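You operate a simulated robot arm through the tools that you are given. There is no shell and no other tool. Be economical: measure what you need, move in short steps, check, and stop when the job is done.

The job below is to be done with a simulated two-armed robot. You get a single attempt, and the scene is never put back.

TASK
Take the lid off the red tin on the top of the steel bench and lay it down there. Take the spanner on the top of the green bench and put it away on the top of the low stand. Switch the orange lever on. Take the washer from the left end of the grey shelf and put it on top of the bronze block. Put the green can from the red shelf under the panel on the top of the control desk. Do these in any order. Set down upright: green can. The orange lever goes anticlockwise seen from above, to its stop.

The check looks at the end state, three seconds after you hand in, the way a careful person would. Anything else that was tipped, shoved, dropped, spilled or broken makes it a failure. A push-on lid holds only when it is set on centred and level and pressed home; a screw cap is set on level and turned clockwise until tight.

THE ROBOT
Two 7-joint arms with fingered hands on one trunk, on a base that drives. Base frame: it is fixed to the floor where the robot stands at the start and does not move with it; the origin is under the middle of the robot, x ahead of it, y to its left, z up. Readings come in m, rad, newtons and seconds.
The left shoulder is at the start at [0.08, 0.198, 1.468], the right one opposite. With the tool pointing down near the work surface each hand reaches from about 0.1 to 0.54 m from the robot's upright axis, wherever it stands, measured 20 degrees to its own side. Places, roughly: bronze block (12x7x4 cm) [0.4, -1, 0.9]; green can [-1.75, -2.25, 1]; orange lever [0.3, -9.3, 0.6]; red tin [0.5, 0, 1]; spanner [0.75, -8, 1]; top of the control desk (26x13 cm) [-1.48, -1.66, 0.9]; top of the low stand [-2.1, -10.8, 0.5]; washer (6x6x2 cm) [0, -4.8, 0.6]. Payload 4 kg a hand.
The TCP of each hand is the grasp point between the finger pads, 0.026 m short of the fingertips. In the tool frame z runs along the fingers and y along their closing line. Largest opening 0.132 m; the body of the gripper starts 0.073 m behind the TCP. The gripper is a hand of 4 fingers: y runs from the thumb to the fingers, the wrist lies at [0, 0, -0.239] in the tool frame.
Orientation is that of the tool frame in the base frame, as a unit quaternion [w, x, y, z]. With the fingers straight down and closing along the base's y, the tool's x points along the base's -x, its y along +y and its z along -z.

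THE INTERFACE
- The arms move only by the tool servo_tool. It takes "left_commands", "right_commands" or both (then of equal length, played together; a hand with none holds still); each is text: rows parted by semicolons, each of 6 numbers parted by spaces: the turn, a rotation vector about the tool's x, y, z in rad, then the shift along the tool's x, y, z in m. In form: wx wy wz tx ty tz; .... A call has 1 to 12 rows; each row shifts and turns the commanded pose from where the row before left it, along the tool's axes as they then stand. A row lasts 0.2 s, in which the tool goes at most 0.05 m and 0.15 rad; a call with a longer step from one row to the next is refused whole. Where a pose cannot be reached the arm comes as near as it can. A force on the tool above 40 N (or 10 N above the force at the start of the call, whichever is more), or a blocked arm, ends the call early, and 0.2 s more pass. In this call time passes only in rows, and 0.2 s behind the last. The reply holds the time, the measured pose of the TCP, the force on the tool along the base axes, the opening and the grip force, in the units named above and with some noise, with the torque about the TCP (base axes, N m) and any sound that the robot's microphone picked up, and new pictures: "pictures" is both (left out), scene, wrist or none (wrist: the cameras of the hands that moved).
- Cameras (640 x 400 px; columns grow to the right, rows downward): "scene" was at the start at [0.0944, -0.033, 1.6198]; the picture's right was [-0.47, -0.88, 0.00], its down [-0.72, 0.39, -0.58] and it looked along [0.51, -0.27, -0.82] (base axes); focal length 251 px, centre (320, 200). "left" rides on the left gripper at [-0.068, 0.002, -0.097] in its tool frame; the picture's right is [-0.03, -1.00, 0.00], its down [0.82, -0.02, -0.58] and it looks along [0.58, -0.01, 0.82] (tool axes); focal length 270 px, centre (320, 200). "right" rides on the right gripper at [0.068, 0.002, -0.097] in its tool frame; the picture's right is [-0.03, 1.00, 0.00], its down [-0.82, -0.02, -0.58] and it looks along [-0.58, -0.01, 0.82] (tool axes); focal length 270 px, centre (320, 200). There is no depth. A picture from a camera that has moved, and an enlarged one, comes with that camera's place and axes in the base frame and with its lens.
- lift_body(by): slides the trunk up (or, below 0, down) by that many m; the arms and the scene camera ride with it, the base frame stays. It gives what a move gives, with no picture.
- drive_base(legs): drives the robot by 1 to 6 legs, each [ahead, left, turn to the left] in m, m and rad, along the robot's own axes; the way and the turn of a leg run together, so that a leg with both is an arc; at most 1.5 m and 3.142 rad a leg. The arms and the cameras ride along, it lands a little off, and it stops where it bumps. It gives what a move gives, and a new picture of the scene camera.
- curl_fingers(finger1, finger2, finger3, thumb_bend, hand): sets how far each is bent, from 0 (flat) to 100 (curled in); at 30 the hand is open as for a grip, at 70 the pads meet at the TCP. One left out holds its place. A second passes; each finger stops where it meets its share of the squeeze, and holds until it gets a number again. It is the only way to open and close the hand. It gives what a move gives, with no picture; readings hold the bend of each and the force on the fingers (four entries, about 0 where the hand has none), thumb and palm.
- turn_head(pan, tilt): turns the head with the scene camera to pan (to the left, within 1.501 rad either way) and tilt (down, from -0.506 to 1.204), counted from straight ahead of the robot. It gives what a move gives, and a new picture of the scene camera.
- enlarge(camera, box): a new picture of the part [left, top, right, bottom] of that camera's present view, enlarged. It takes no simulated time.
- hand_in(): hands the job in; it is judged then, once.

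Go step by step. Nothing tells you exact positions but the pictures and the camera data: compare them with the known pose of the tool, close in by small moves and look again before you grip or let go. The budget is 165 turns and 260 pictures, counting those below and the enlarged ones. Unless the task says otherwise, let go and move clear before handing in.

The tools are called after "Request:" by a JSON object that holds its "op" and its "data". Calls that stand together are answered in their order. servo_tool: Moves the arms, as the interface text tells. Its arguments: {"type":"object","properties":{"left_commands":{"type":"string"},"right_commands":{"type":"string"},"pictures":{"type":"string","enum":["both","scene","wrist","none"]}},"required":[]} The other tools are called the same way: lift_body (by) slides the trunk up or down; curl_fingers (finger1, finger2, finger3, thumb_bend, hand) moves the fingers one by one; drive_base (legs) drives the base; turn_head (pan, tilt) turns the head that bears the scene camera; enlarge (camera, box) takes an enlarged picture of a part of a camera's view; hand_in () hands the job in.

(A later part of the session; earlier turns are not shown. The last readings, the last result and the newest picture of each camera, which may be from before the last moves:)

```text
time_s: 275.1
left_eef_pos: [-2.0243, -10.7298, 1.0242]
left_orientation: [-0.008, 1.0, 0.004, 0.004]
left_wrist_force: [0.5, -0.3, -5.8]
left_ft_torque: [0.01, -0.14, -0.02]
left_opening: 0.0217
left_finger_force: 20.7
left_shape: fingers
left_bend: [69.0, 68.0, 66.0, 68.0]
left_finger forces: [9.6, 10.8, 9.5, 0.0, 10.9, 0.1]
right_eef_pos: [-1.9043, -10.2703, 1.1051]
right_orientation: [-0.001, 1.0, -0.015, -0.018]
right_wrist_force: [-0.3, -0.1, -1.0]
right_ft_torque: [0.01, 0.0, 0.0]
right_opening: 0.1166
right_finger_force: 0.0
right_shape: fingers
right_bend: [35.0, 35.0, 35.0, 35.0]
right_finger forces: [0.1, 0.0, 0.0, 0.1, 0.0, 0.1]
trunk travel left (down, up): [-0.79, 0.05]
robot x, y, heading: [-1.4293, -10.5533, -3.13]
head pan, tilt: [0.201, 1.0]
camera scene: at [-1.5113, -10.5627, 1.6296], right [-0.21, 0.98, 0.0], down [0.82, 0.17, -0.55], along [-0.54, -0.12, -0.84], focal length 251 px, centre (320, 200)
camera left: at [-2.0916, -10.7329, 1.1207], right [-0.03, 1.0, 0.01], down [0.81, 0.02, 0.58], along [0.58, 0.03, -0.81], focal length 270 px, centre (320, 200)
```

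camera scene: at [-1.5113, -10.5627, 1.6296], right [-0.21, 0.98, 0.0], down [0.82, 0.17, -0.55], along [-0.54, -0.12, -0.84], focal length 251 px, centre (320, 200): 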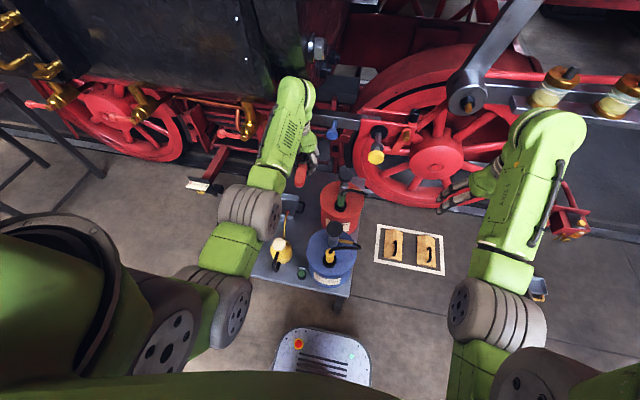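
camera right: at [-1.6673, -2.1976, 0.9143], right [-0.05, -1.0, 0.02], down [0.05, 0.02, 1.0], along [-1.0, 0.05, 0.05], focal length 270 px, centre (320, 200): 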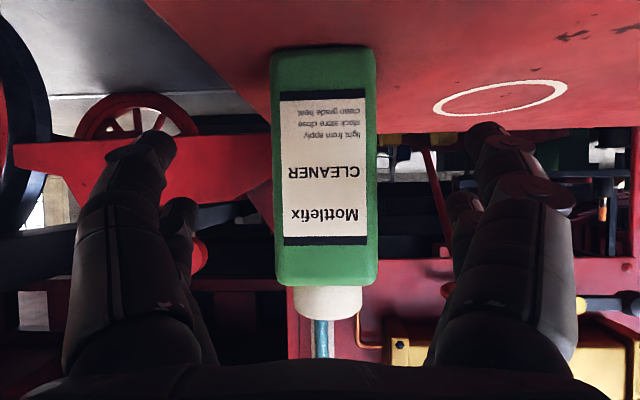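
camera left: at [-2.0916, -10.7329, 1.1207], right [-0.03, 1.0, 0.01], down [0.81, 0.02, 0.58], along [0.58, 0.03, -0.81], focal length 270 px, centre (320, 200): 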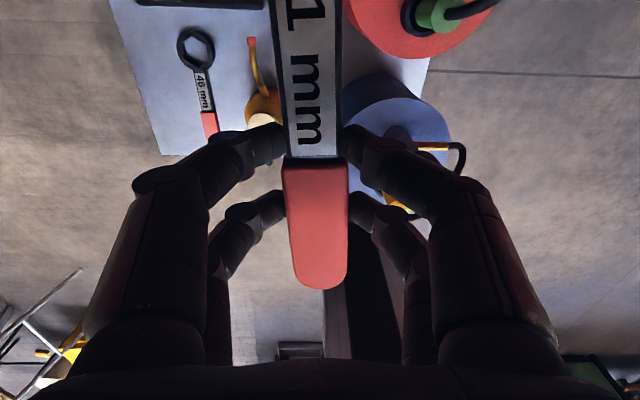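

Corridor confirmed: cans' south edges at y -10.69, tray and spout from y -10.82. Target TCP (-2.00, -10.74). Driving 6 cm closer, retracting the arm accordingly, and lowering the trunk part way.

Request:
{"op": "servo_tool", "data": {"left_commands": "0 0 0 0.03 0.004 0; 0 0 0 0.03 0.003 0; 0 0 0 0.025 0.003 0; 0 0 0 0 0 0", "pictures": "none"}}

Request:
{"op": "drive_base", "data": {"legs": [[0.06, 0, -0.005]]}}

Request:
{"op": "lift_body", "data": {"by": -0.25}}

Request:
{"op": "enlarge", "data": {"camera": "left", "box": [0, 0, 640, 400]}}

Request:
{"op": "enlarge", "data": {"camera": "scene", "box": [160, 60, 420, 330]}}

```text
time_s: 276.1
left_eef_pos: [-1.9558, -10.7411, 1.0184]
left_orientation: [-0.009, 1.0, 0.005, 0.005]
left_wrist_force: [-0.2, -0.3, -6.3]
left_ft_torque: [-0.01, -0.16, -0.03]
left_opening: 0.0214
left_finger_force: 20.2
left_shape: fingers
left_bend: [69.0, 68.0, 66.0, 68.0]
left_finger forces: [9.5, 10.9, 9.4, 0.0, 10.9, 0.0]
right_eef_pos: [-1.9206, -10.273, 1.0984]
right_orientation: [-0.002, 1.0, -0.015, -0.01]
right_wrist_force: [-0.2, -0.2, 0.0]
right_ft_torque: [0.03, -0.01, 0.0]
right_opening: 0.1165
right_finger_force: 0.0
right_shape: fingers
right_bend: [35.0, 35.0, 35.0, 35.0]
right_finger forces: [0.1, 0.0, 0.0, 0.0, 0.0, 0.0]
trunk travel left (down, up): [-0.79, 0.05]
robot x, y, heading: [-1.4271, -10.5509, -3.13]
head pan, tilt: [0.201, 1.0]
```

```text
time_s: 277.1
left_eef_pos: [-1.9927, -10.7307, 1.0147]
left_orientation: [-0.009, 1.0, -0.004, 0.013]
left_wrist_force: [0.3, -0.3, -4.8]
left_ft_torque: [0.04, -0.07, 0.02]
left_opening: 0.0216
left_finger_force: 20.9
left_shape: fingers
left_bend: [69.0, 68.0, 66.0, 68.0]
left_finger forces: [9.6, 11.1, 9.7, 0.0, 11.0, 0.0]
right_eef_pos: [-1.9566, -10.2666, 1.1008]
right_orientation: [-0.001, 1.0, -0.017, -0.014]
right_wrist_force: [0.7, -0.4, -0.6]
right_ft_torque: [0.01, 0.02, -0.02]
right_opening: 0.1161
right_finger_force: 0.1
right_shape: fingers
right_bend: [35.0, 35.0, 35.0, 35.0]
right_finger forces: [0.0, 0.0, 0.0, 0.0, 0.0, 0.0]
trunk travel left (down, up): [-0.79, 0.05]
robot x, y, heading: [-1.4753, -10.5532, -3.139]
head pan, tilt: [0.201, 1.0]
stopped in leg 1: the robot was blocked; the commanded pose is now the measured one
camera scene: at [-1.5703, -10.562, 1.6292], right [-0.2, 0.98, 0.0], down [0.82, 0.17, -0.54], along [-0.53, -0.11, -0.84], focal length 251 px, centre (320, 200)
```

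scene: 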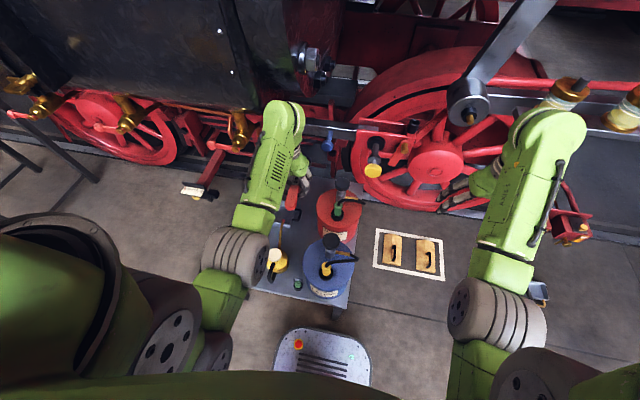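

```text
time_s: 279.6
left_eef_pos: [-1.9963, -10.7347, 0.7666]
left_orientation: [-0.01, 1.0, -0.001, 0.009]
left_wrist_force: [0.1, 0.0, -6.3]
left_ft_torque: [0.01, -0.12, 0.04]
left_opening: 0.0219
left_finger_force: 20.6
left_shape: fingers
left_bend: [69.0, 68.0, 66.0, 68.0]
left_finger forces: [9.6, 11.1, 9.6, 0.1, 10.9, 0.0]
right_eef_pos: [-1.9587, -10.2705, 0.8519]
right_orientation: [-0.003, 1.0, -0.017, -0.013]
right_wrist_force: [-0.1, -0.2, -0.1]
right_ft_torque: [-0.02, 0.0, -0.02]
right_opening: 0.1164
right_finger_force: 0.0
right_shape: fingers
right_bend: [35.0, 35.0, 35.0, 35.0]
right_finger forces: [0.0, 0.0, 0.1, 0.0, 0.0, 0.0]
trunk travel left (down, up): [-0.54, 0.3]
robot x, y, heading: [-1.4729, -10.5522, -3.135]
head pan, tilt: [0.201, 1.0]
```

```text
1.00 times, centred on (320, 200) of left (not enlarged: the box is as wide or as high as the picture)
camera zoom: at [-2.0632, -10.7385, 0.8618], right [-0.02, 1.0, 0.02], down [0.8, 0.01, 0.59], along [0.59, 0.03, -0.8], focal length 270 px, centre (320, 200)
```

zoom: 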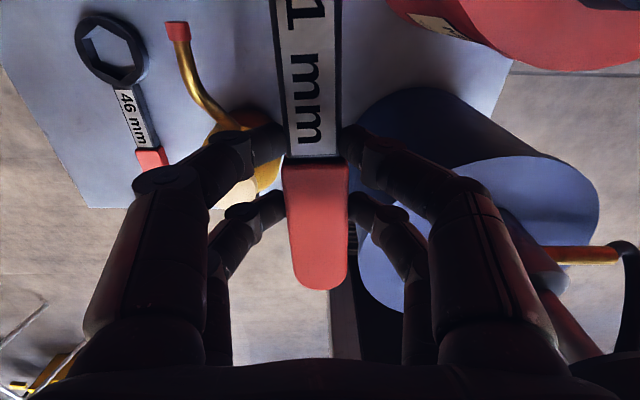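

```text
1.48 times, centred on (290, 195) of scene
camera zoom: at [-1.5716, -10.5658, 1.3792], right [-0.2, 0.98, 0.0], down [0.82, 0.17, -0.54], along [-0.53, -0.11, -0.84], focal length 371 px, centre (364, 207)
```

zoom: 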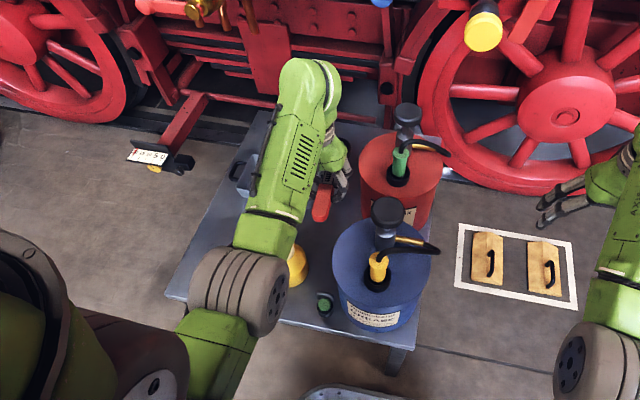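

Still clear of everything: spout tip at y -10.857, red can edge -10.698. I'll ease the base back 1.5 cm from the stand, shift the hand slightly and lower more.

Request:
{"op": "drive_base", "data": {"legs": [[-0.015, 0, 0]]}}

Request:
{"op": "lift_body", "data": {"by": -0.1}}

Request:
{"op": "servo_tool", "data": {"left_commands": "0 0 0 0 0.006 0.01; 0 0 0 0 0.005 0.015; 0 0 0 0 0 0.015; 0 0 0 0 0 0"}}

Request:
{"op": "enlarge", "data": {"camera": "scene", "box": [200, 80, 420, 330]}}

```text
time_s: 280.4
left_eef_pos: [-1.9817, -10.7366, 0.7647]
left_orientation: [-0.01, 1.0, -0.001, 0.011]
left_wrist_force: [-1.0, -0.6, -6.7]
left_ft_torque: [0.01, -0.16, 0.01]
left_opening: 0.0217
left_finger_force: 20.4
left_shape: fingers
left_bend: [69.0, 68.0, 66.0, 68.0]
left_finger forces: [9.5, 11.2, 9.6, 0.0, 11.0, 0.0]
right_eef_pos: [-1.9475, -10.2714, 0.8485]
right_orientation: [-0.002, 1.0, -0.016, -0.011]
right_wrist_force: [-0.7, -0.5, -0.4]
right_ft_torque: [-0.03, 0.0, 0.0]
right_opening: 0.1166
right_finger_force: 0.1
right_shape: fingers
right_bend: [35.0, 35.0, 35.0, 35.0]
right_finger forces: [0.0, 0.1, 0.0, 0.0, 0.0, 0.1]
trunk travel left (down, up): [-0.54, 0.3]
robot x, y, heading: [-1.4607, -10.5534, -3.13]
head pan, tilt: [0.201, 1.0]
camera scene: at [-1.5612, -10.5658, 1.3787], right [-0.2, 0.98, 0.0], down [0.83, 0.17, -0.54], along [-0.53, -0.11, -0.84], focal length 251 px, centre (320, 200)
```

scene: 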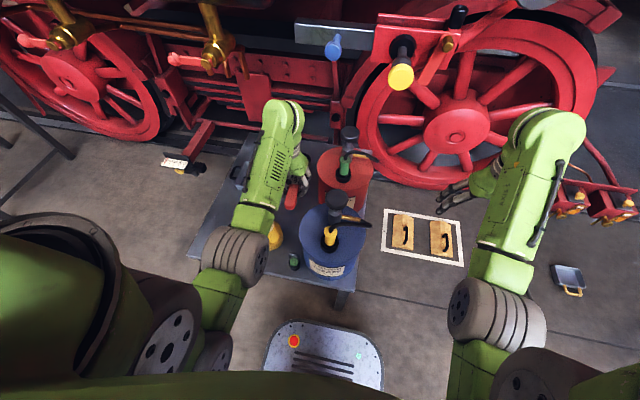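

```text
time_s: 281.8
left_eef_pos: [-1.9798, -10.7354, 0.6668]
left_orientation: [-0.009, 1.0, -0.001, 0.009]
left_wrist_force: [0.6, 0.3, -6.0]
left_ft_torque: [0.03, -0.14, -0.03]
left_opening: 0.0215
left_finger_force: 21.1
left_shape: fingers
left_bend: [69.0, 68.0, 66.0, 68.0]
left_finger forces: [9.6, 11.0, 9.5, 0.1, 11.0, 0.0]
right_eef_pos: [-1.9431, -10.2711, 0.7506]
right_orientation: [-0.003, 1.0, -0.018, -0.013]
right_wrist_force: [-0.1, -1.1, -0.4]
right_ft_torque: [0.01, -0.01, -0.01]
right_opening: 0.1164
right_finger_force: 0.0
right_shape: fingers
right_bend: [35.0, 35.0, 35.0, 35.0]
right_finger forces: [0.0, 0.0, 0.0, 0.1, 0.0, 0.0]
trunk travel left (down, up): [-0.44, 0.4]
robot x, y, heading: [-1.4536, -10.5581, -3.138]
head pan, tilt: [0.201, 1.0]
```

```text
time_s: 282.8
left_eef_pos: [-1.9773, -10.7467, 0.6262]
left_orientation: [-0.01, 1.0, 0.0, 0.01]
left_wrist_force: [0.0, -0.2, -6.2]
left_ft_torque: [0.0, -0.1, -0.03]
left_opening: 0.0215
left_finger_force: 20.6
left_shape: fingers
left_bend: [69.0, 68.0, 66.0, 68.0]
left_finger forces: [9.6, 11.2, 9.6, 0.1, 10.9, 0.0]
right_eef_pos: [-1.944, -10.2694, 0.7513]
right_orientation: [-0.002, 1.0, -0.017, -0.012]
right_wrist_force: [-1.5, -1.2, -0.5]
right_ft_torque: [0.05, -0.02, 0.02]
right_opening: 0.1165
right_finger_force: 0.0
right_shape: fingers
right_bend: [35.0, 35.0, 35.0, 35.0]
right_finger forces: [0.0, 0.0, 0.0, 0.1, 0.1, 0.0]
trunk travel left (down, up): [-0.44, 0.4]
robot x, y, heading: [-1.4609, -10.5524, -3.138]
head pan, tilt: [0.201, 1.0]
camera scene: at [-1.5569, -10.5657, 1.2792], right [-0.2, 0.98, 0.0], down [0.82, 0.17, -0.54], along [-0.53, -0.11, -0.84], focal length 251 px, centre (320, 200)
camera left: at [-2.0468, -10.7505, 0.7217], right [-0.02, 1.0, 0.02], down [0.8, 0.01, 0.59], along [0.59, 0.03, -0.8], focal length 270 px, centre (320, 200)
```

scene: 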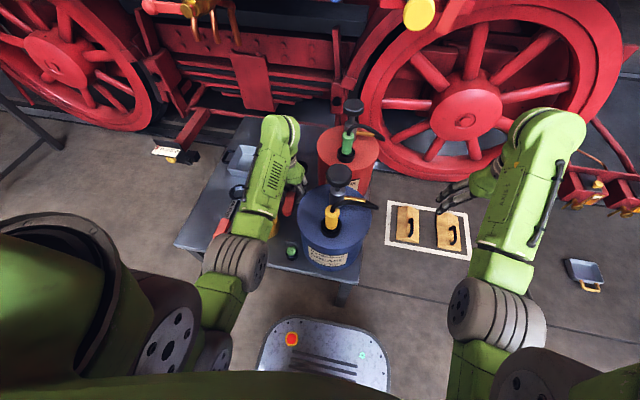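
left: 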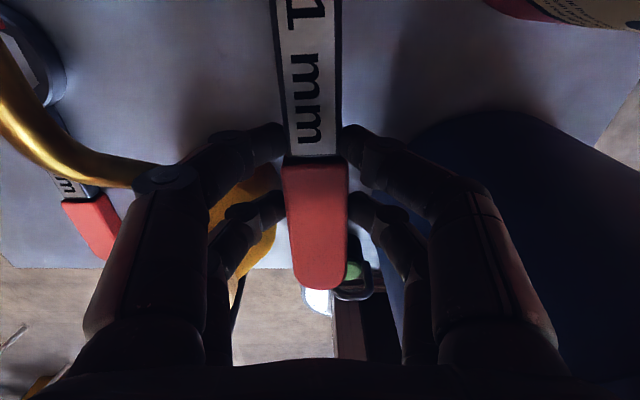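

```text
1.60 times, centred on (310, 205) of scene
camera zoom: at [-1.5569, -10.5657, 1.2792], right [-0.2, 0.98, 0.0], down [0.82, 0.17, -0.54], along [-0.53, -0.11, -0.84], focal length 401 px, centre (336, 192)
```

zoom: 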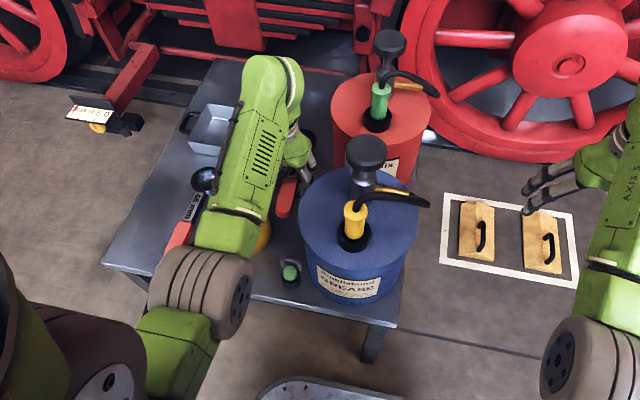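

The handle end is near the yellow can, so I'll shift 4.5 cm further in and 1 cm north before lowering.

Request:
{"op": "servo_tool", "data": {"left_commands": "0 0 0 -0.02 -0.006 0; 0 0 0 -0.025 -0.006 0; 0 0 0 0 0 0", "pictures": "none"}}

Request:
{"op": "lift_body", "data": {"by": -0.05}}

Request:
{"op": "enlarge", "data": {"camera": "left", "box": [0, 0, 640, 400]}}

Request:
{"op": "enlarge", "data": {"camera": "scene", "box": [220, 80, 400, 260]}}

```text
time_s: 283.6
left_eef_pos: [-2.0215, -10.7315, 0.6256]
left_orientation: [-0.01, 1.0, 0.0, 0.009]
left_wrist_force: [-0.5, 0.3, -6.0]
left_ft_torque: [0.02, -0.14, -0.04]
left_opening: 0.0218
left_finger_force: 20.9
left_shape: fingers
left_bend: [69.0, 68.0, 66.0, 68.0]
left_finger forces: [9.6, 11.1, 9.6, 0.1, 11.1, 0.0]
right_eef_pos: [-1.9435, -10.2696, 0.752]
right_orientation: [-0.004, 1.0, -0.016, -0.012]
right_wrist_force: [0.0, 0.1, -0.8]
right_ft_torque: [0.02, 0.0, -0.03]
right_opening: 0.1164
right_finger_force: 0.1
right_shape: fingers
right_bend: [35.0, 35.0, 35.0, 35.0]
right_finger forces: [0.0, 0.0, 0.0, 0.0, 0.0, 0.0]
trunk travel left (down, up): [-0.44, 0.4]
robot x, y, heading: [-1.4583, -10.5521, -3.139]
head pan, tilt: [0.201, 1.0]
```

```text
time_s: 284.5
left_eef_pos: [-2.0226, -10.7333, 0.5754]
left_orientation: [-0.009, 1.0, -0.001, 0.01]
left_wrist_force: [0.4, -0.2, -5.4]
left_ft_torque: [0.03, -0.09, 0.01]
left_opening: 0.0217
left_finger_force: 20.9
left_shape: fingers
left_bend: [69.0, 68.0, 66.0, 68.0]
left_finger forces: [9.6, 11.1, 9.6, 0.0, 11.0, 0.1]
right_eef_pos: [-1.9438, -10.2701, 0.7006]
right_orientation: [-0.002, 1.0, -0.017, -0.013]
right_wrist_force: [-0.1, 0.5, 0.5]
right_ft_torque: [0.02, 0.02, 0.0]
right_opening: 0.1164
right_finger_force: 0.0
right_shape: fingers
right_bend: [35.0, 35.0, 35.0, 35.0]
right_finger forces: [0.0, 0.0, 0.0, 0.0, 0.1, 0.0]
trunk travel left (down, up): [-0.39, 0.45]
robot x, y, heading: [-1.4551, -10.5517, -3.137]
head pan, tilt: [0.201, 1.0]
```

```text
1.00 times, centred on (320, 200) of left (not enlarged: the box is as wide or as high as the picture)
camera zoom: at [-2.0907, -10.7351, 0.6709], right [-0.02, 1.0, 0.02], down [0.8, 0.01, 0.59], along [0.59, 0.03, -0.8], focal length 270 px, centre (320, 200)
```

zoom: 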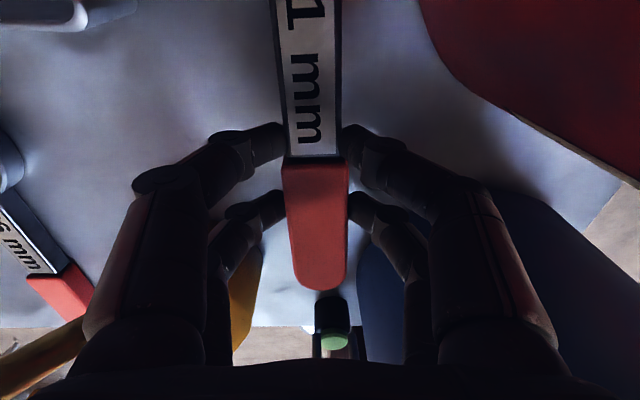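

```text
2.22 times, centred on (310, 170) of scene
camera zoom: at [-1.5568, -10.5657, 1.2292], right [-0.2, 0.98, 0.0], down [0.82, 0.17, -0.54], along [-0.53, -0.11, -0.84], focal length 557 px, centre (342, 267)
```

zoom: 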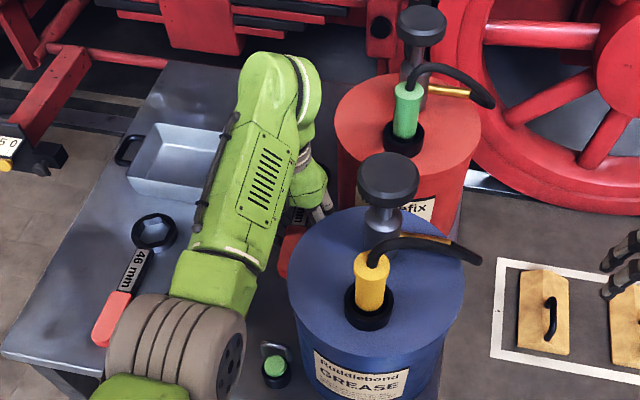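

Good spacing all round. Lowering the last 3 cm with the arm.

Request:
{"op": "servo_tool", "data": {"left_commands": "0 0 0 0 0 0.012; 0 0 0 0 0 0.008; 0 0 0 0 0 0.005; 0 0 0 0 0 0", "pictures": "wrist"}}

```text
time_s: 285.5
left_eef_pos: [-2.0217, -10.7317, 0.5498]
left_orientation: [-0.01, 1.0, 0.0, 0.009]
left_wrist_force: [0.6, 0.7, -5.5]
left_ft_torque: [0.0, -0.18, 0.0]
left_opening: 0.0217
left_finger_force: 20.6
left_shape: fingers
left_bend: [69.0, 68.0, 66.0, 68.0]
left_finger forces: [9.6, 11.2, 9.7, 0.1, 11.0, 0.0]
right_eef_pos: [-1.943, -10.271, 0.6999]
right_orientation: [-0.002, 1.0, -0.017, -0.012]
right_wrist_force: [0.7, 0.0, -0.2]
right_ft_torque: [-0.01, 0.0, -0.02]
right_opening: 0.1165
right_finger_force: 0.0
right_shape: fingers
right_bend: [35.0, 35.0, 35.0, 35.0]
right_finger forces: [0.0, 0.0, 0.1, 0.1, 0.1, 0.0]
trunk travel left (down, up): [-0.39, 0.45]
robot x, y, heading: [-1.4568, -10.5547, -3.136]
head pan, tilt: [0.201, 1.0]
camera left: at [-2.0903, -10.7345, 0.646], right [-0.02, 1.0, 0.02], down [0.8, 0.01, 0.59], along [0.59, 0.03, -0.8], focal length 270 px, centre (320, 200)
```

left: 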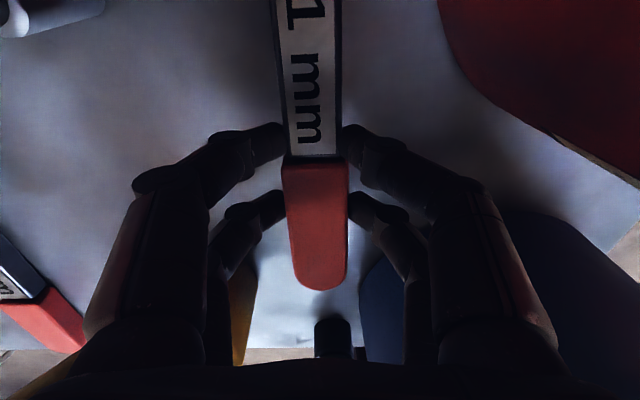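

Request:
{"op": "servo_tool", "data": {"left_commands": "0 0 0 0 0 0.005; 0 0 0 0 0 0.005; 0 0 0 0 0 0.004; 0 0 0 0 0 0", "pictures": "none"}}

```text
time_s: 286.5
left_eef_pos: [-2.0222, -10.7293, 0.5361]
left_orientation: [-0.009, 1.0, -0.001, 0.01]
left_wrist_force: [0.2, -0.8, -4.8]
left_ft_torque: [0.0, 0.11, 0.03]
left_opening: 0.0212
left_finger_force: 20.3
left_shape: fingers
left_bend: [69.0, 67.0, 66.0, 68.0]
left_finger forces: [10.9, 10.1, 9.0, 0.0, 11.7, 0.0]
right_eef_pos: [-1.944, -10.2707, 0.7008]
right_orientation: [-0.003, 1.0, -0.017, -0.012]
right_wrist_force: [0.4, -0.5, 0.4]
right_ft_torque: [0.01, -0.01, 0.03]
right_opening: 0.1165
right_finger_force: 0.1
right_shape: fingers
right_bend: [35.0, 35.0, 35.0, 35.0]
right_finger forces: [0.1, 0.0, 0.1, 0.1, 0.0, 0.0]
trunk travel left (down, up): [-0.39, 0.45]
robot x, y, heading: [-1.4566, -10.5509, -3.139]
head pan, tilt: [0.201, 1.0]
```

Torque changed: the head touches first. A bit lower, then open.

Request:
{"op": "servo_tool", "data": {"left_commands": "0 0 0 0 0 0.003; 0 0 0 0 0 0.003; 0 0 0 0 0 0", "pictures": "none"}}

```text
time_s: 287.3
left_eef_pos: [-2.0211, -10.7307, 0.5306]
left_orientation: [-0.01, 1.0, 0.0, 0.009]
left_wrist_force: [0.7, -0.1, -2.6]
left_ft_torque: [-0.1, 0.29, -0.01]
left_opening: 0.0215
left_finger_force: 21.3
left_shape: fingers
left_bend: [69.0, 67.0, 65.0, 68.0]
left_finger forces: [12.1, 9.2, 8.1, 0.0, 13.4, 0.0]
right_eef_pos: [-1.944, -10.2703, 0.7018]
right_orientation: [-0.002, 1.0, -0.017, -0.013]
right_wrist_force: [-0.9, 0.0, -0.4]
right_ft_torque: [0.01, 0.01, 0.01]
right_opening: 0.1165
right_finger_force: 0.0
right_shape: fingers
right_bend: [35.0, 35.0, 35.0, 35.0]
right_finger forces: [0.1, 0.1, 0.0, 0.0, 0.1, 0.1]
trunk travel left (down, up): [-0.39, 0.45]
robot x, y, heading: [-1.4576, -10.5549, -3.136]
head pan, tilt: [0.201, 1.0]
```

Request:
{"op": "servo_tool", "data": {"left_commands": "0 0 0 0 0 0.003; 0 0 0 0 0 0.002; 0 0 0 0 0 0", "pictures": "none"}}

Request:
{"op": "curl_fingers", "data": {"hand": "left", "finger1": 58, "finger2": 58, "finger3": 58, "thumb_bend": 58}}

Request:
{"op": "enlarge", "data": {"camera": "left", "box": [0, 0, 640, 400]}}

```text
time_s: 288.1
left_eef_pos: [-2.021, -10.73, 0.5299]
left_orientation: [-0.008, 1.0, -0.001, 0.005]
left_wrist_force: [-0.3, -2.2, 22.8]
left_ft_torque: [-0.33, 0.12, -0.02]
left_opening: 0.0211
left_finger_force: 28.0
left_shape: fingers
left_bend: [70.0, 69.0, 66.0, 68.0]
left_finger forces: [13.7, 18.7, 9.8, 0.0, 14.7, 0.0]
right_eef_pos: [-1.942, -10.2711, 0.7026]
right_orientation: [-0.002, 1.0, -0.017, -0.014]
right_wrist_force: [-0.3, 0.0, -0.4]
right_ft_torque: [0.03, -0.01, 0.0]
right_opening: 0.1164
right_finger_force: 0.1
right_shape: fingers
right_bend: [35.0, 35.0, 35.0, 35.0]
right_finger forces: [0.0, 0.0, 0.0, 0.0, 0.0, 0.0]
trunk travel left (down, up): [-0.39, 0.45]
robot x, y, heading: [-1.4579, -10.5524, -3.137]
head pan, tilt: [0.201, 1.0]
```

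```text
time_s: 289.1
left_eef_pos: [-2.0213, -10.7287, 0.5307]
left_orientation: [-0.008, 1.0, 0.0, 0.005]
left_wrist_force: [-4.7, -2.5, 38.7]
left_ft_torque: [-0.1, 0.32, -0.04]
left_opening: 0.031
left_finger_force: 19.1
left_shape: fingers
left_bend: [64.0, 63.0, 60.0, 59.0]
left_finger forces: [12.2, 11.1, 6.1, 0.1, 9.4, 0.0]
right_eef_pos: [-1.9418, -10.2695, 0.7024]
right_orientation: [-0.003, 1.0, -0.016, -0.015]
right_wrist_force: [-0.9, -0.1, 1.1]
right_ft_torque: [-0.02, -0.01, 0.02]
right_opening: 0.1164
right_finger_force: 0.1
right_shape: fingers
right_bend: [35.0, 35.0, 35.0, 35.0]
right_finger forces: [0.1, 0.0, 0.0, 0.1, 0.0, 0.0]
trunk travel left (down, up): [-0.39, 0.45]
robot x, y, heading: [-1.4601, -10.5528, -3.132]
head pan, tilt: [0.201, 1.0]
```

```text
1.00 times, centred on (320, 200) of left (not enlarged: the box is as wide or as high as the picture)
camera zoom: at [-2.0889, -10.7324, 0.6273], right [-0.02, 1.0, 0.02], down [0.81, 0.01, 0.58], along [0.58, 0.03, -0.81], focal length 270 px, centre (320, 200)
```

zoom: 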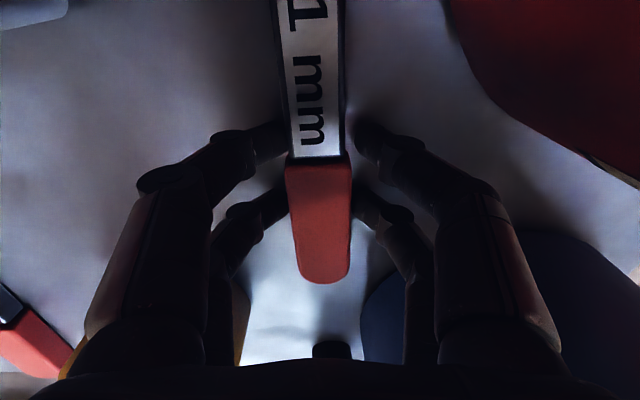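

Tips press on the stand while opening; raise 5 mm, open a bit more, then rise straight up.

Request:
{"op": "servo_tool", "data": {"left_commands": "0 0 0 0 0 -0.006; 0 0 0 0 0 -0.003; 0 0 0 0 0 0", "pictures": "none"}}

Request:
{"op": "curl_fingers", "data": {"hand": "left", "finger1": 52, "finger2": 52, "finger3": 52, "thumb_bend": 52}}

Request:
{"op": "servo_tool", "data": {"left_commands": "0 0 0 0 0 -0.015; 0 0 0 0 0 -0.02; 0 0 0 0 0 -0.03; 0 0 0 0 0 -0.03; 0 0 0 0 0 0", "pictures": "wrist"}}

```text
time_s: 289.9
left_eef_pos: [-2.0187, -10.731, 0.5322]
left_orientation: [-0.01, 1.0, 0.001, 0.012]
left_wrist_force: [0.0, 1.2, 4.2]
left_ft_torque: [-0.08, 0.02, -0.05]
left_opening: 0.0372
left_finger_force: 2.6
left_shape: fingers
left_bend: [60.0, 58.0, 57.0, 57.0]
left_finger forces: [3.4, 0.6, 0.0, 0.0, 0.0, 0.0]
right_eef_pos: [-1.9433, -10.2699, 0.7015]
right_orientation: [-0.001, 1.0, -0.017, -0.013]
right_wrist_force: [0.7, 0.4, -0.5]
right_ft_torque: [-0.03, 0.03, 0.0]
right_opening: 0.1163
right_finger_force: 0.0
right_shape: fingers
right_bend: [35.0, 35.0, 35.0, 35.0]
right_finger forces: [0.0, 0.1, 0.0, 0.1, 0.1, 0.0]
trunk travel left (down, up): [-0.39, 0.45]
robot x, y, heading: [-1.4617, -10.5508, -3.138]
head pan, tilt: [0.201, 1.0]
```

```text
time_s: 290.9
left_eef_pos: [-2.02, -10.7302, 0.5348]
left_orientation: [-0.01, 1.0, 0.0, 0.01]
left_wrist_force: [0.5, 0.1, 0.2]
left_ft_torque: [0.0, -0.01, 0.01]
left_opening: 0.0586
left_finger_force: 0.1
left_shape: fingers
left_bend: [52.0, 52.0, 52.0, 52.0]
left_finger forces: [0.0, 0.0, 0.0, 0.0, 0.0, 0.0]
right_eef_pos: [-1.9429, -10.271, 0.7017]
right_orientation: [-0.002, 1.0, -0.017, -0.013]
right_wrist_force: [0.6, -0.1, -0.1]
right_ft_torque: [-0.05, -0.02, -0.03]
right_opening: 0.1164
right_finger_force: 0.1
right_shape: fingers
right_bend: [35.0, 35.0, 35.0, 35.0]
right_finger forces: [0.0, 0.1, 0.1, 0.1, 0.1, 0.0]
trunk travel left (down, up): [-0.39, 0.45]
robot x, y, heading: [-1.4581, -10.5526, -3.136]
head pan, tilt: [0.201, 1.0]
```

```text
time_s: 292.1
left_eef_pos: [-2.0218, -10.7324, 0.6318]
left_orientation: [-0.01, 1.0, -0.001, 0.011]
left_wrist_force: [-0.1, 0.6, -0.1]
left_ft_torque: [0.04, 0.01, 0.02]
left_opening: 0.0585
left_finger_force: 0.1
left_shape: fingers
left_bend: [52.0, 52.0, 52.0, 52.0]
left_finger forces: [0.0, 0.0, 0.1, 0.0, 0.1, 0.1]
right_eef_pos: [-1.9438, -10.2708, 0.7006]
right_orientation: [-0.003, 1.0, -0.016, -0.013]
right_wrist_force: [0.4, -0.1, -0.5]
right_ft_torque: [0.0, -0.03, -0.02]
right_opening: 0.1166
right_finger_force: 0.0
right_shape: fingers
right_bend: [35.0, 35.0, 35.0, 35.0]
right_finger forces: [0.0, 0.0, 0.1, 0.1, 0.1, 0.1]
trunk travel left (down, up): [-0.39, 0.45]
robot x, y, heading: [-1.4556, -10.5538, -3.133]
head pan, tilt: [0.201, 1.0]
camera left: at [-2.0905, -10.7363, 0.727], right [-0.02, 1.0, 0.02], down [0.8, 0.01, 0.59], along [0.59, 0.03, -0.8], focal length 270 px, centre (320, 200)
```

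left: 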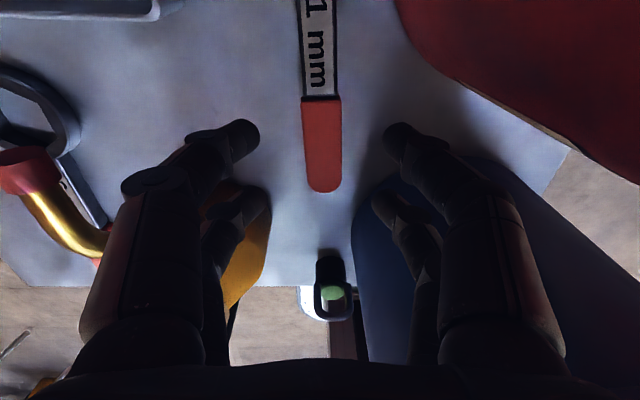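

The spanner lies on the stand, free of the neighbours. Raise the trunk straight up, back off and check.

Request:
{"op": "lift_body", "data": {"by": 0.35}}

Request:
{"op": "drive_base", "data": {"legs": [[-0.35, 0, 0]]}}

Request:
{"op": "enlarge", "data": {"camera": "scene", "box": [200, 60, 420, 240]}}

```text
time_s: 295.5
left_eef_pos: [-2.0211, -10.7315, 0.9817]
left_orientation: [-0.008, 1.0, 0.0, 0.01]
left_wrist_force: [0.7, 0.4, -0.2]
left_ft_torque: [-0.01, 0.0, -0.02]
left_opening: 0.0586
left_finger_force: 0.0
left_shape: fingers
left_bend: [52.0, 52.0, 52.0, 52.0]
left_finger forces: [0.1, 0.0, 0.0, 0.0, 0.0, 0.0]
right_eef_pos: [-1.944, -10.2688, 1.0512]
right_orientation: [-0.002, 1.0, -0.016, -0.013]
right_wrist_force: [0.7, 1.2, 0.6]
right_ft_torque: [-0.01, 0.0, 0.01]
right_opening: 0.1164
right_finger_force: 0.0
right_shape: fingers
right_bend: [35.0, 35.0, 35.0, 35.0]
right_finger forces: [0.0, 0.0, 0.0, 0.0, 0.0, 0.0]
trunk travel left (down, up): [-0.74, 0.1]
robot x, y, heading: [-1.4553, -10.5519, -3.135]
head pan, tilt: [0.201, 1.0]
```

```text
time_s: 297.7
left_eef_pos: [-1.6743, -10.7375, 0.9804]
left_orientation: [-0.01, 1.0, 0.009, 0.011]
left_wrist_force: [0.8, -0.8, 0.1]
left_ft_torque: [0.02, 0.0, -0.03]
left_opening: 0.0588
left_finger_force: 0.0
left_shape: fingers
left_bend: [52.0, 52.0, 52.0, 52.0]
left_finger forces: [0.1, 0.1, 0.1, 0.0, 0.0, 0.0]
right_eef_pos: [-1.6045, -10.2755, 1.0505]
right_orientation: [-0.002, 1.0, -0.007, -0.011]
right_wrist_force: [-0.3, -0.3, 0.4]
right_ft_torque: [0.0, -0.03, -0.01]
right_opening: 0.1163
right_finger_force: 0.0
right_shape: fingers
right_bend: [35.0, 35.0, 35.0, 35.0]
right_finger forces: [0.0, 0.0, 0.0, 0.1, 0.0, 0.1]
trunk travel left (down, up): [-0.74, 0.1]
robot x, y, heading: [-1.113, -10.5452, -3.117]
head pan, tilt: [0.201, 1.0]
camera scene: at [-1.2144, -10.5623, 1.5789], right [-0.22, 0.98, 0.0], down [0.82, 0.19, -0.54], along [-0.52, -0.12, -0.84], focal length 251 px, centre (320, 200)
```

scene: 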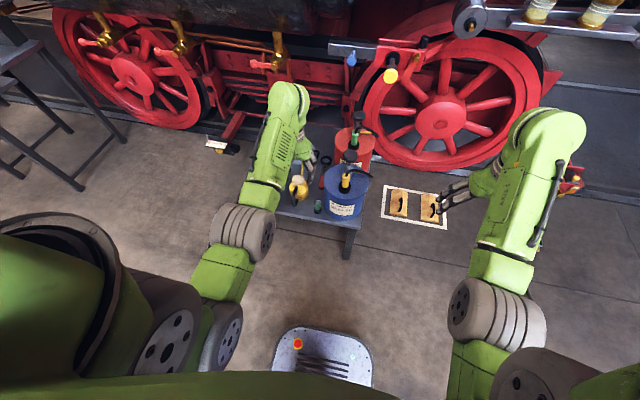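

```text
2.22 times, centred on (310, 150) of scene
camera zoom: at [-1.2144, -10.5623, 1.5789], right [-0.22, 0.98, 0.0], down [0.82, 0.19, -0.54], along [-0.52, -0.12, -0.84], focal length 557 px, centre (342, 311)
```

zoom: 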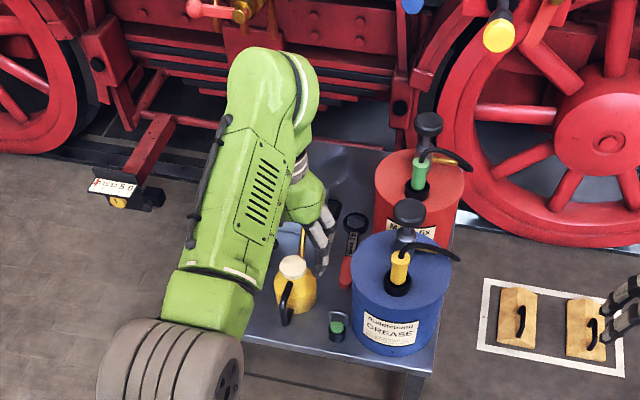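

Spanner placed neatly. Now to the orange lever near (0.3, -9.3): turn round and look.

Request:
{"op": "drive_base", "data": {"legs": [[-0.1, 0, 0], [0, 0, -2.45], [0.3, 0, 0]]}}

Request:
{"op": "turn_head", "data": {"pan": 0, "tilt": 0.5}}

```text
time_s: 306.4
left_eef_pos: [-0.4582, -9.8671, 0.9823]
left_orientation: [-0.005, -0.332, 0.943, -0.012]
left_wrist_force: [-0.1, -0.5, -0.2]
left_ft_torque: [0.0, -0.01, 0.01]
left_opening: 0.0586
left_finger_force: 0.2
left_shape: fingers
left_bend: [52.0, 52.0, 52.0, 52.0]
left_finger forces: [0.0, 0.1, 0.0, 0.1, 0.0, 0.1]
right_eef_pos: [-0.2298, -10.2788, 1.0526]
right_orientation: [0.013, -0.316, 0.949, 0.003]
right_wrist_force: [-0.8, -0.5, -0.4]
right_ft_torque: [-0.01, -0.01, -0.03]
right_opening: 0.1164
right_finger_force: 0.1
right_shape: fingers
right_bend: [35.0, 35.0, 35.0, 35.0]
right_finger forces: [0.1, 0.0, 0.0, 0.0, 0.0, 0.0]
trunk travel left (down, up): [-0.74, 0.1]
robot x, y, heading: [-0.7809, -10.3577, 0.683]
head pan, tilt: [0.201, 1.0]
camera scene: at [-0.7176, -10.2869, 1.5795], right [0.77, -0.64, 0.0], down [-0.53, -0.65, -0.54], along [0.34, 0.42, -0.84], focal length 251 px, centre (320, 200)
```

scene: 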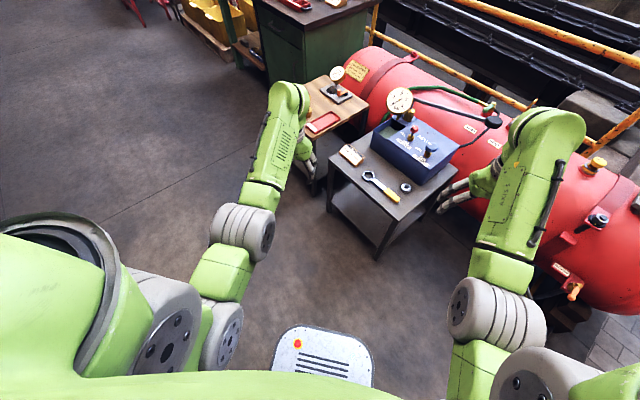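

```text
time_s: 307.3
left_eef_pos: [-0.4552, -9.8649, 0.9824]
left_orientation: [-0.007, -0.331, 0.944, -0.012]
left_wrist_force: [0.1, -0.1, 0.0]
left_ft_torque: [-0.01, 0.0, -0.01]
left_opening: 0.0583
left_finger_force: 0.1
left_shape: fingers
left_bend: [52.0, 52.0, 52.0, 52.0]
left_finger forces: [0.0, 0.1, 0.0, 0.0, 0.1, 0.1]
right_eef_pos: [-0.2284, -10.2758, 1.0515]
right_orientation: [0.013, -0.316, 0.949, 0.001]
right_wrist_force: [0.7, -0.1, -0.2]
right_ft_torque: [-0.01, -0.01, -0.01]
right_opening: 0.116
right_finger_force: 0.0
right_shape: fingers
right_bend: [35.0, 35.0, 35.0, 35.0]
right_finger forces: [0.1, 0.1, 0.0, 0.0, 0.0, 0.0]
trunk travel left (down, up): [-0.74, 0.1]
robot x, y, heading: [-0.7872, -10.3581, 0.682]
head pan, tilt: [0.0, 0.499]
camera scene: at [-0.6879, -10.2807, 1.6201], right [0.63, -0.78, 0.0], down [-0.37, -0.3, -0.88], along [0.68, 0.55, -0.48], focal length 251 px, centre (320, 200)
```

scene: 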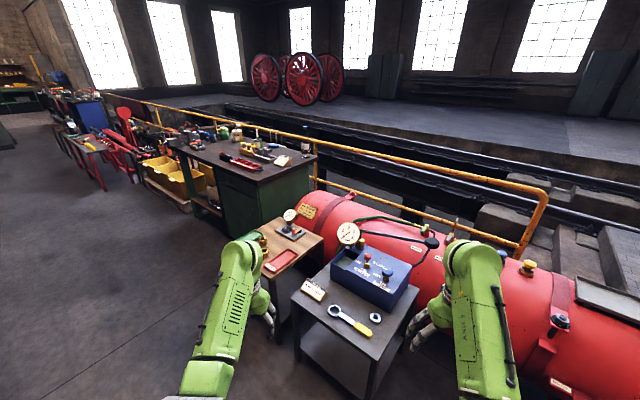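

Request:
{"op": "enlarge", "data": {"camera": "scene", "box": [245, 195, 425, 310]}}

```text
3.48 times, centred on (335, 252) of scene
camera zoom: at [-0.6879, -10.2807, 1.6201], right [0.63, -0.78, 0.0], down [-0.37, -0.3, -0.88], along [0.68, 0.55, -0.48], focal length 872 px, centre (268, 17)
```

zoom: 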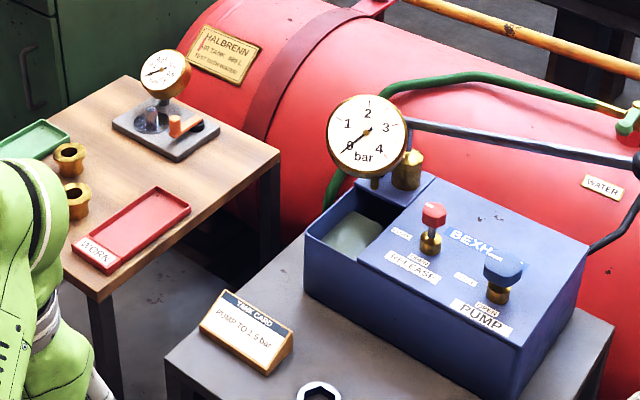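

The tester with its small orange lever stands on the wooden table near (0.26, -9.27). Moving to face that table.

Request:
{"op": "drive_base", "data": {"legs": [[0, 0, -0.682], [0, 0.9, 0], [0.28, 0, 0]]}}

Request:
{"op": "turn_head", "data": {"pan": 0.1, "tilt": 0.85}}

```text
time_s: 315.4
left_eef_pos: [0.0963, -9.354, 0.983]
left_orientation: [-0.01, 0.033, 0.999, -0.009]
left_wrist_force: [0.1, 0.4, 0.0]
left_ft_torque: [0.02, 0.0, 0.03]
left_opening: 0.0587
left_finger_force: 0.0
left_shape: fingers
left_bend: [52.0, 52.0, 52.0, 52.0]
left_finger forces: [0.0, 0.0, 0.0, 0.0, 0.1, 0.0]
right_eef_pos: [-0.0111, -9.8103, 1.0527]
right_orientation: [0.013, 0.048, 0.999, -0.004]
right_wrist_force: [0.3, 0.1, 0.0]
right_ft_torque: [0.0, 0.01, 0.01]
right_opening: 0.1163
right_finger_force: 0.0
right_shape: fingers
right_bend: [35.0, 35.0, 35.0, 35.0]
right_finger forces: [0.0, 0.0, 0.1, 0.0, 0.1, 0.1]
trunk travel left (down, up): [-0.74, 0.1]
robot x, y, heading: [-0.4757, -9.5007, -0.058]
head pan, tilt: [0.0, 0.499]
camera scene: at [-0.3559, -9.5031, 1.6206], right [-0.06, -1.0, 0.0], down [-0.48, 0.03, -0.88], along [0.88, -0.05, -0.48], focal length 251 px, centre (320, 200)
```

scene: 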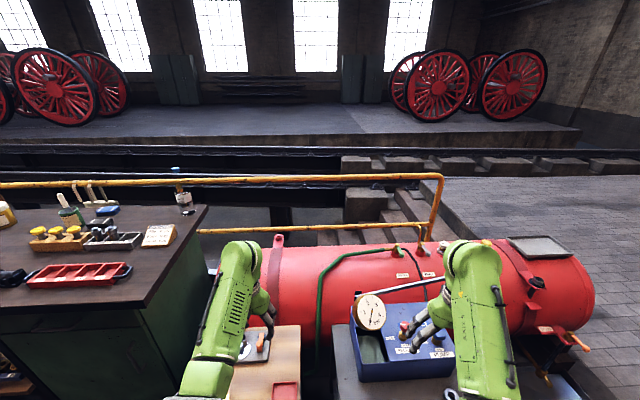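

```text
time_s: 316.2
left_eef_pos: [0.0997, -9.354, 0.981]
left_orientation: [-0.011, 0.033, 0.999, -0.009]
left_wrist_force: [-0.5, -0.3, 0.1]
left_ft_torque: [0.0, 0.02, 0.01]
left_opening: 0.0584
left_finger_force: 0.1
left_shape: fingers
left_bend: [52.0, 52.0, 52.0, 52.0]
left_finger forces: [0.1, 0.0, 0.0, 0.0, 0.0, 0.0]
right_eef_pos: [-0.0073, -9.8101, 1.0511]
right_orientation: [0.012, 0.049, 0.999, -0.003]
right_wrist_force: [-0.1, -0.3, -0.1]
right_ft_torque: [0.0, 0.04, -0.01]
right_opening: 0.1163
right_finger_force: 0.1
right_shape: fingers
right_bend: [35.0, 35.0, 35.0, 35.0]
right_finger forces: [0.0, 0.0, 0.0, 0.1, 0.0, 0.0]
trunk travel left (down, up): [-0.74, 0.1]
robot x, y, heading: [-0.4756, -9.4996, -0.06]
head pan, tilt: [0.099, 0.85]
camera scene: at [-0.3639, -9.495, 1.5903], right [0.04, -1.0, 0.0], down [-0.75, -0.03, -0.66], along [0.66, 0.03, -0.75], focal length 251 px, centre (320, 200)
```

scene: 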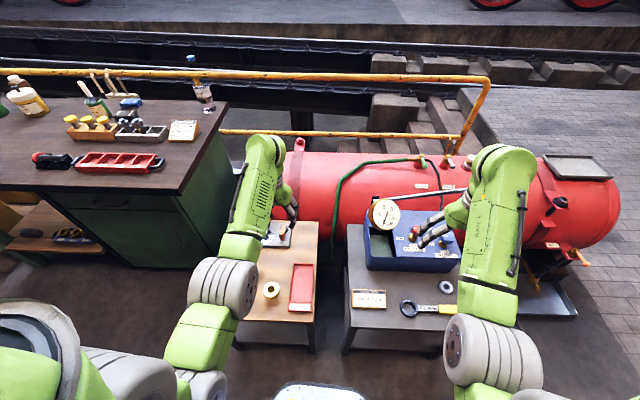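

The left arm hides the tester; pull it back and left, then look.

Request:
{"op": "servo_tool", "data": {"left_commands": "0 0 0 0.035 0.02 0; 0 0 0 0.035 0.025 0; 0 0 0 0.035 0.025 0; 0 0 0 0.035 0.025 0; 0 0 0 0.03 0.025 0; 0 0 0 0.02 0.025 0; 0 0 0 0 0 0", "pictures": "scene"}}

Request:
{"op": "enlarge", "data": {"camera": "scene", "box": [230, 190, 340, 340]}}

```text
time_s: 317.8
left_eef_pos: [-0.0683, -9.2009, 0.9727]
left_orientation: [-0.001, 0.036, 0.999, -0.004]
left_wrist_force: [0.5, 0.6, -0.3]
left_ft_torque: [0.01, -0.01, -0.03]
left_opening: 0.0587
left_finger_force: 0.1
left_shape: fingers
left_bend: [52.0, 52.0, 52.0, 52.0]
left_finger forces: [0.1, 0.1, 0.1, 0.0, 0.1, 0.0]
left hand out of reach, approached as far as the arm can: row 6
right_eef_pos: [-0.008, -9.8096, 1.0502]
right_orientation: [0.014, 0.049, 0.999, -0.002]
right_wrist_force: [-0.6, -0.3, 0.6]
right_ft_torque: [0.04, 0.01, 0.01]
right_opening: 0.1164
right_finger_force: 0.2
right_shape: fingers
right_bend: [35.0, 35.0, 35.0, 35.0]
right_finger forces: [0.1, 0.0, 0.0, 0.0, 0.0, 0.1]
trunk travel left (down, up): [-0.74, 0.1]
robot x, y, heading: [-0.475, -9.5012, -0.059]
head pan, tilt: [0.099, 0.85]
camera scene: at [-0.3647, -9.495, 1.5897], right [0.04, -1.0, 0.0], down [-0.75, -0.03, -0.66], along [0.66, 0.03, -0.75], focal length 251 px, centre (320, 200)
```

scene: 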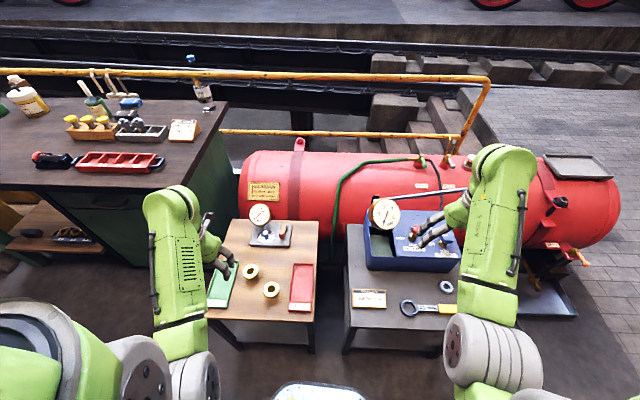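

```text
2.67 times, centred on (285, 265) of scene
camera zoom: at [-0.3647, -9.495, 1.5897], right [0.04, -1.0, 0.0], down [-0.75, -0.03, -0.66], along [0.66, 0.03, -0.75], focal length 668 px, centre (413, 27)
```

zoom: 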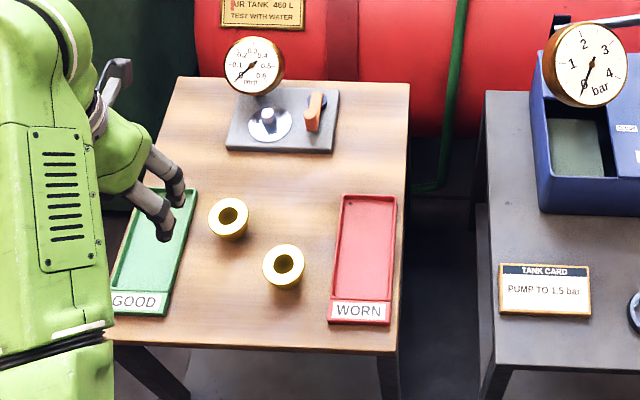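

Request:
{"op": "enlarge", "data": {"camera": "scene", "box": [242, 198, 302, 252]}}

```text
7.41 times, centred on (272, 225) of scene
camera zoom: at [-0.3647, -9.495, 1.5897], right [0.04, -1.0, 0.0], down [-0.75, -0.03, -0.66], along [0.66, 0.03, -0.75], focal length 1857 px, centre (676, 15)
```

zoom: 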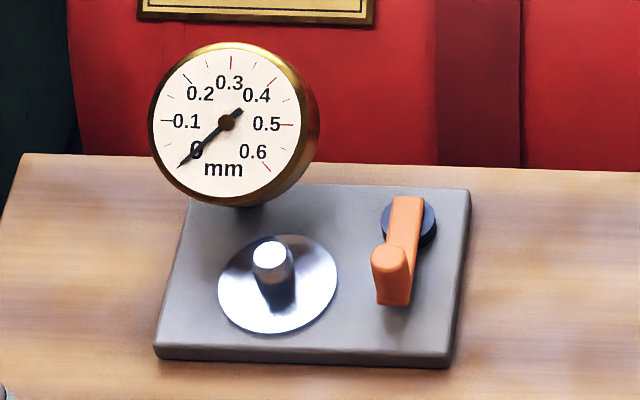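

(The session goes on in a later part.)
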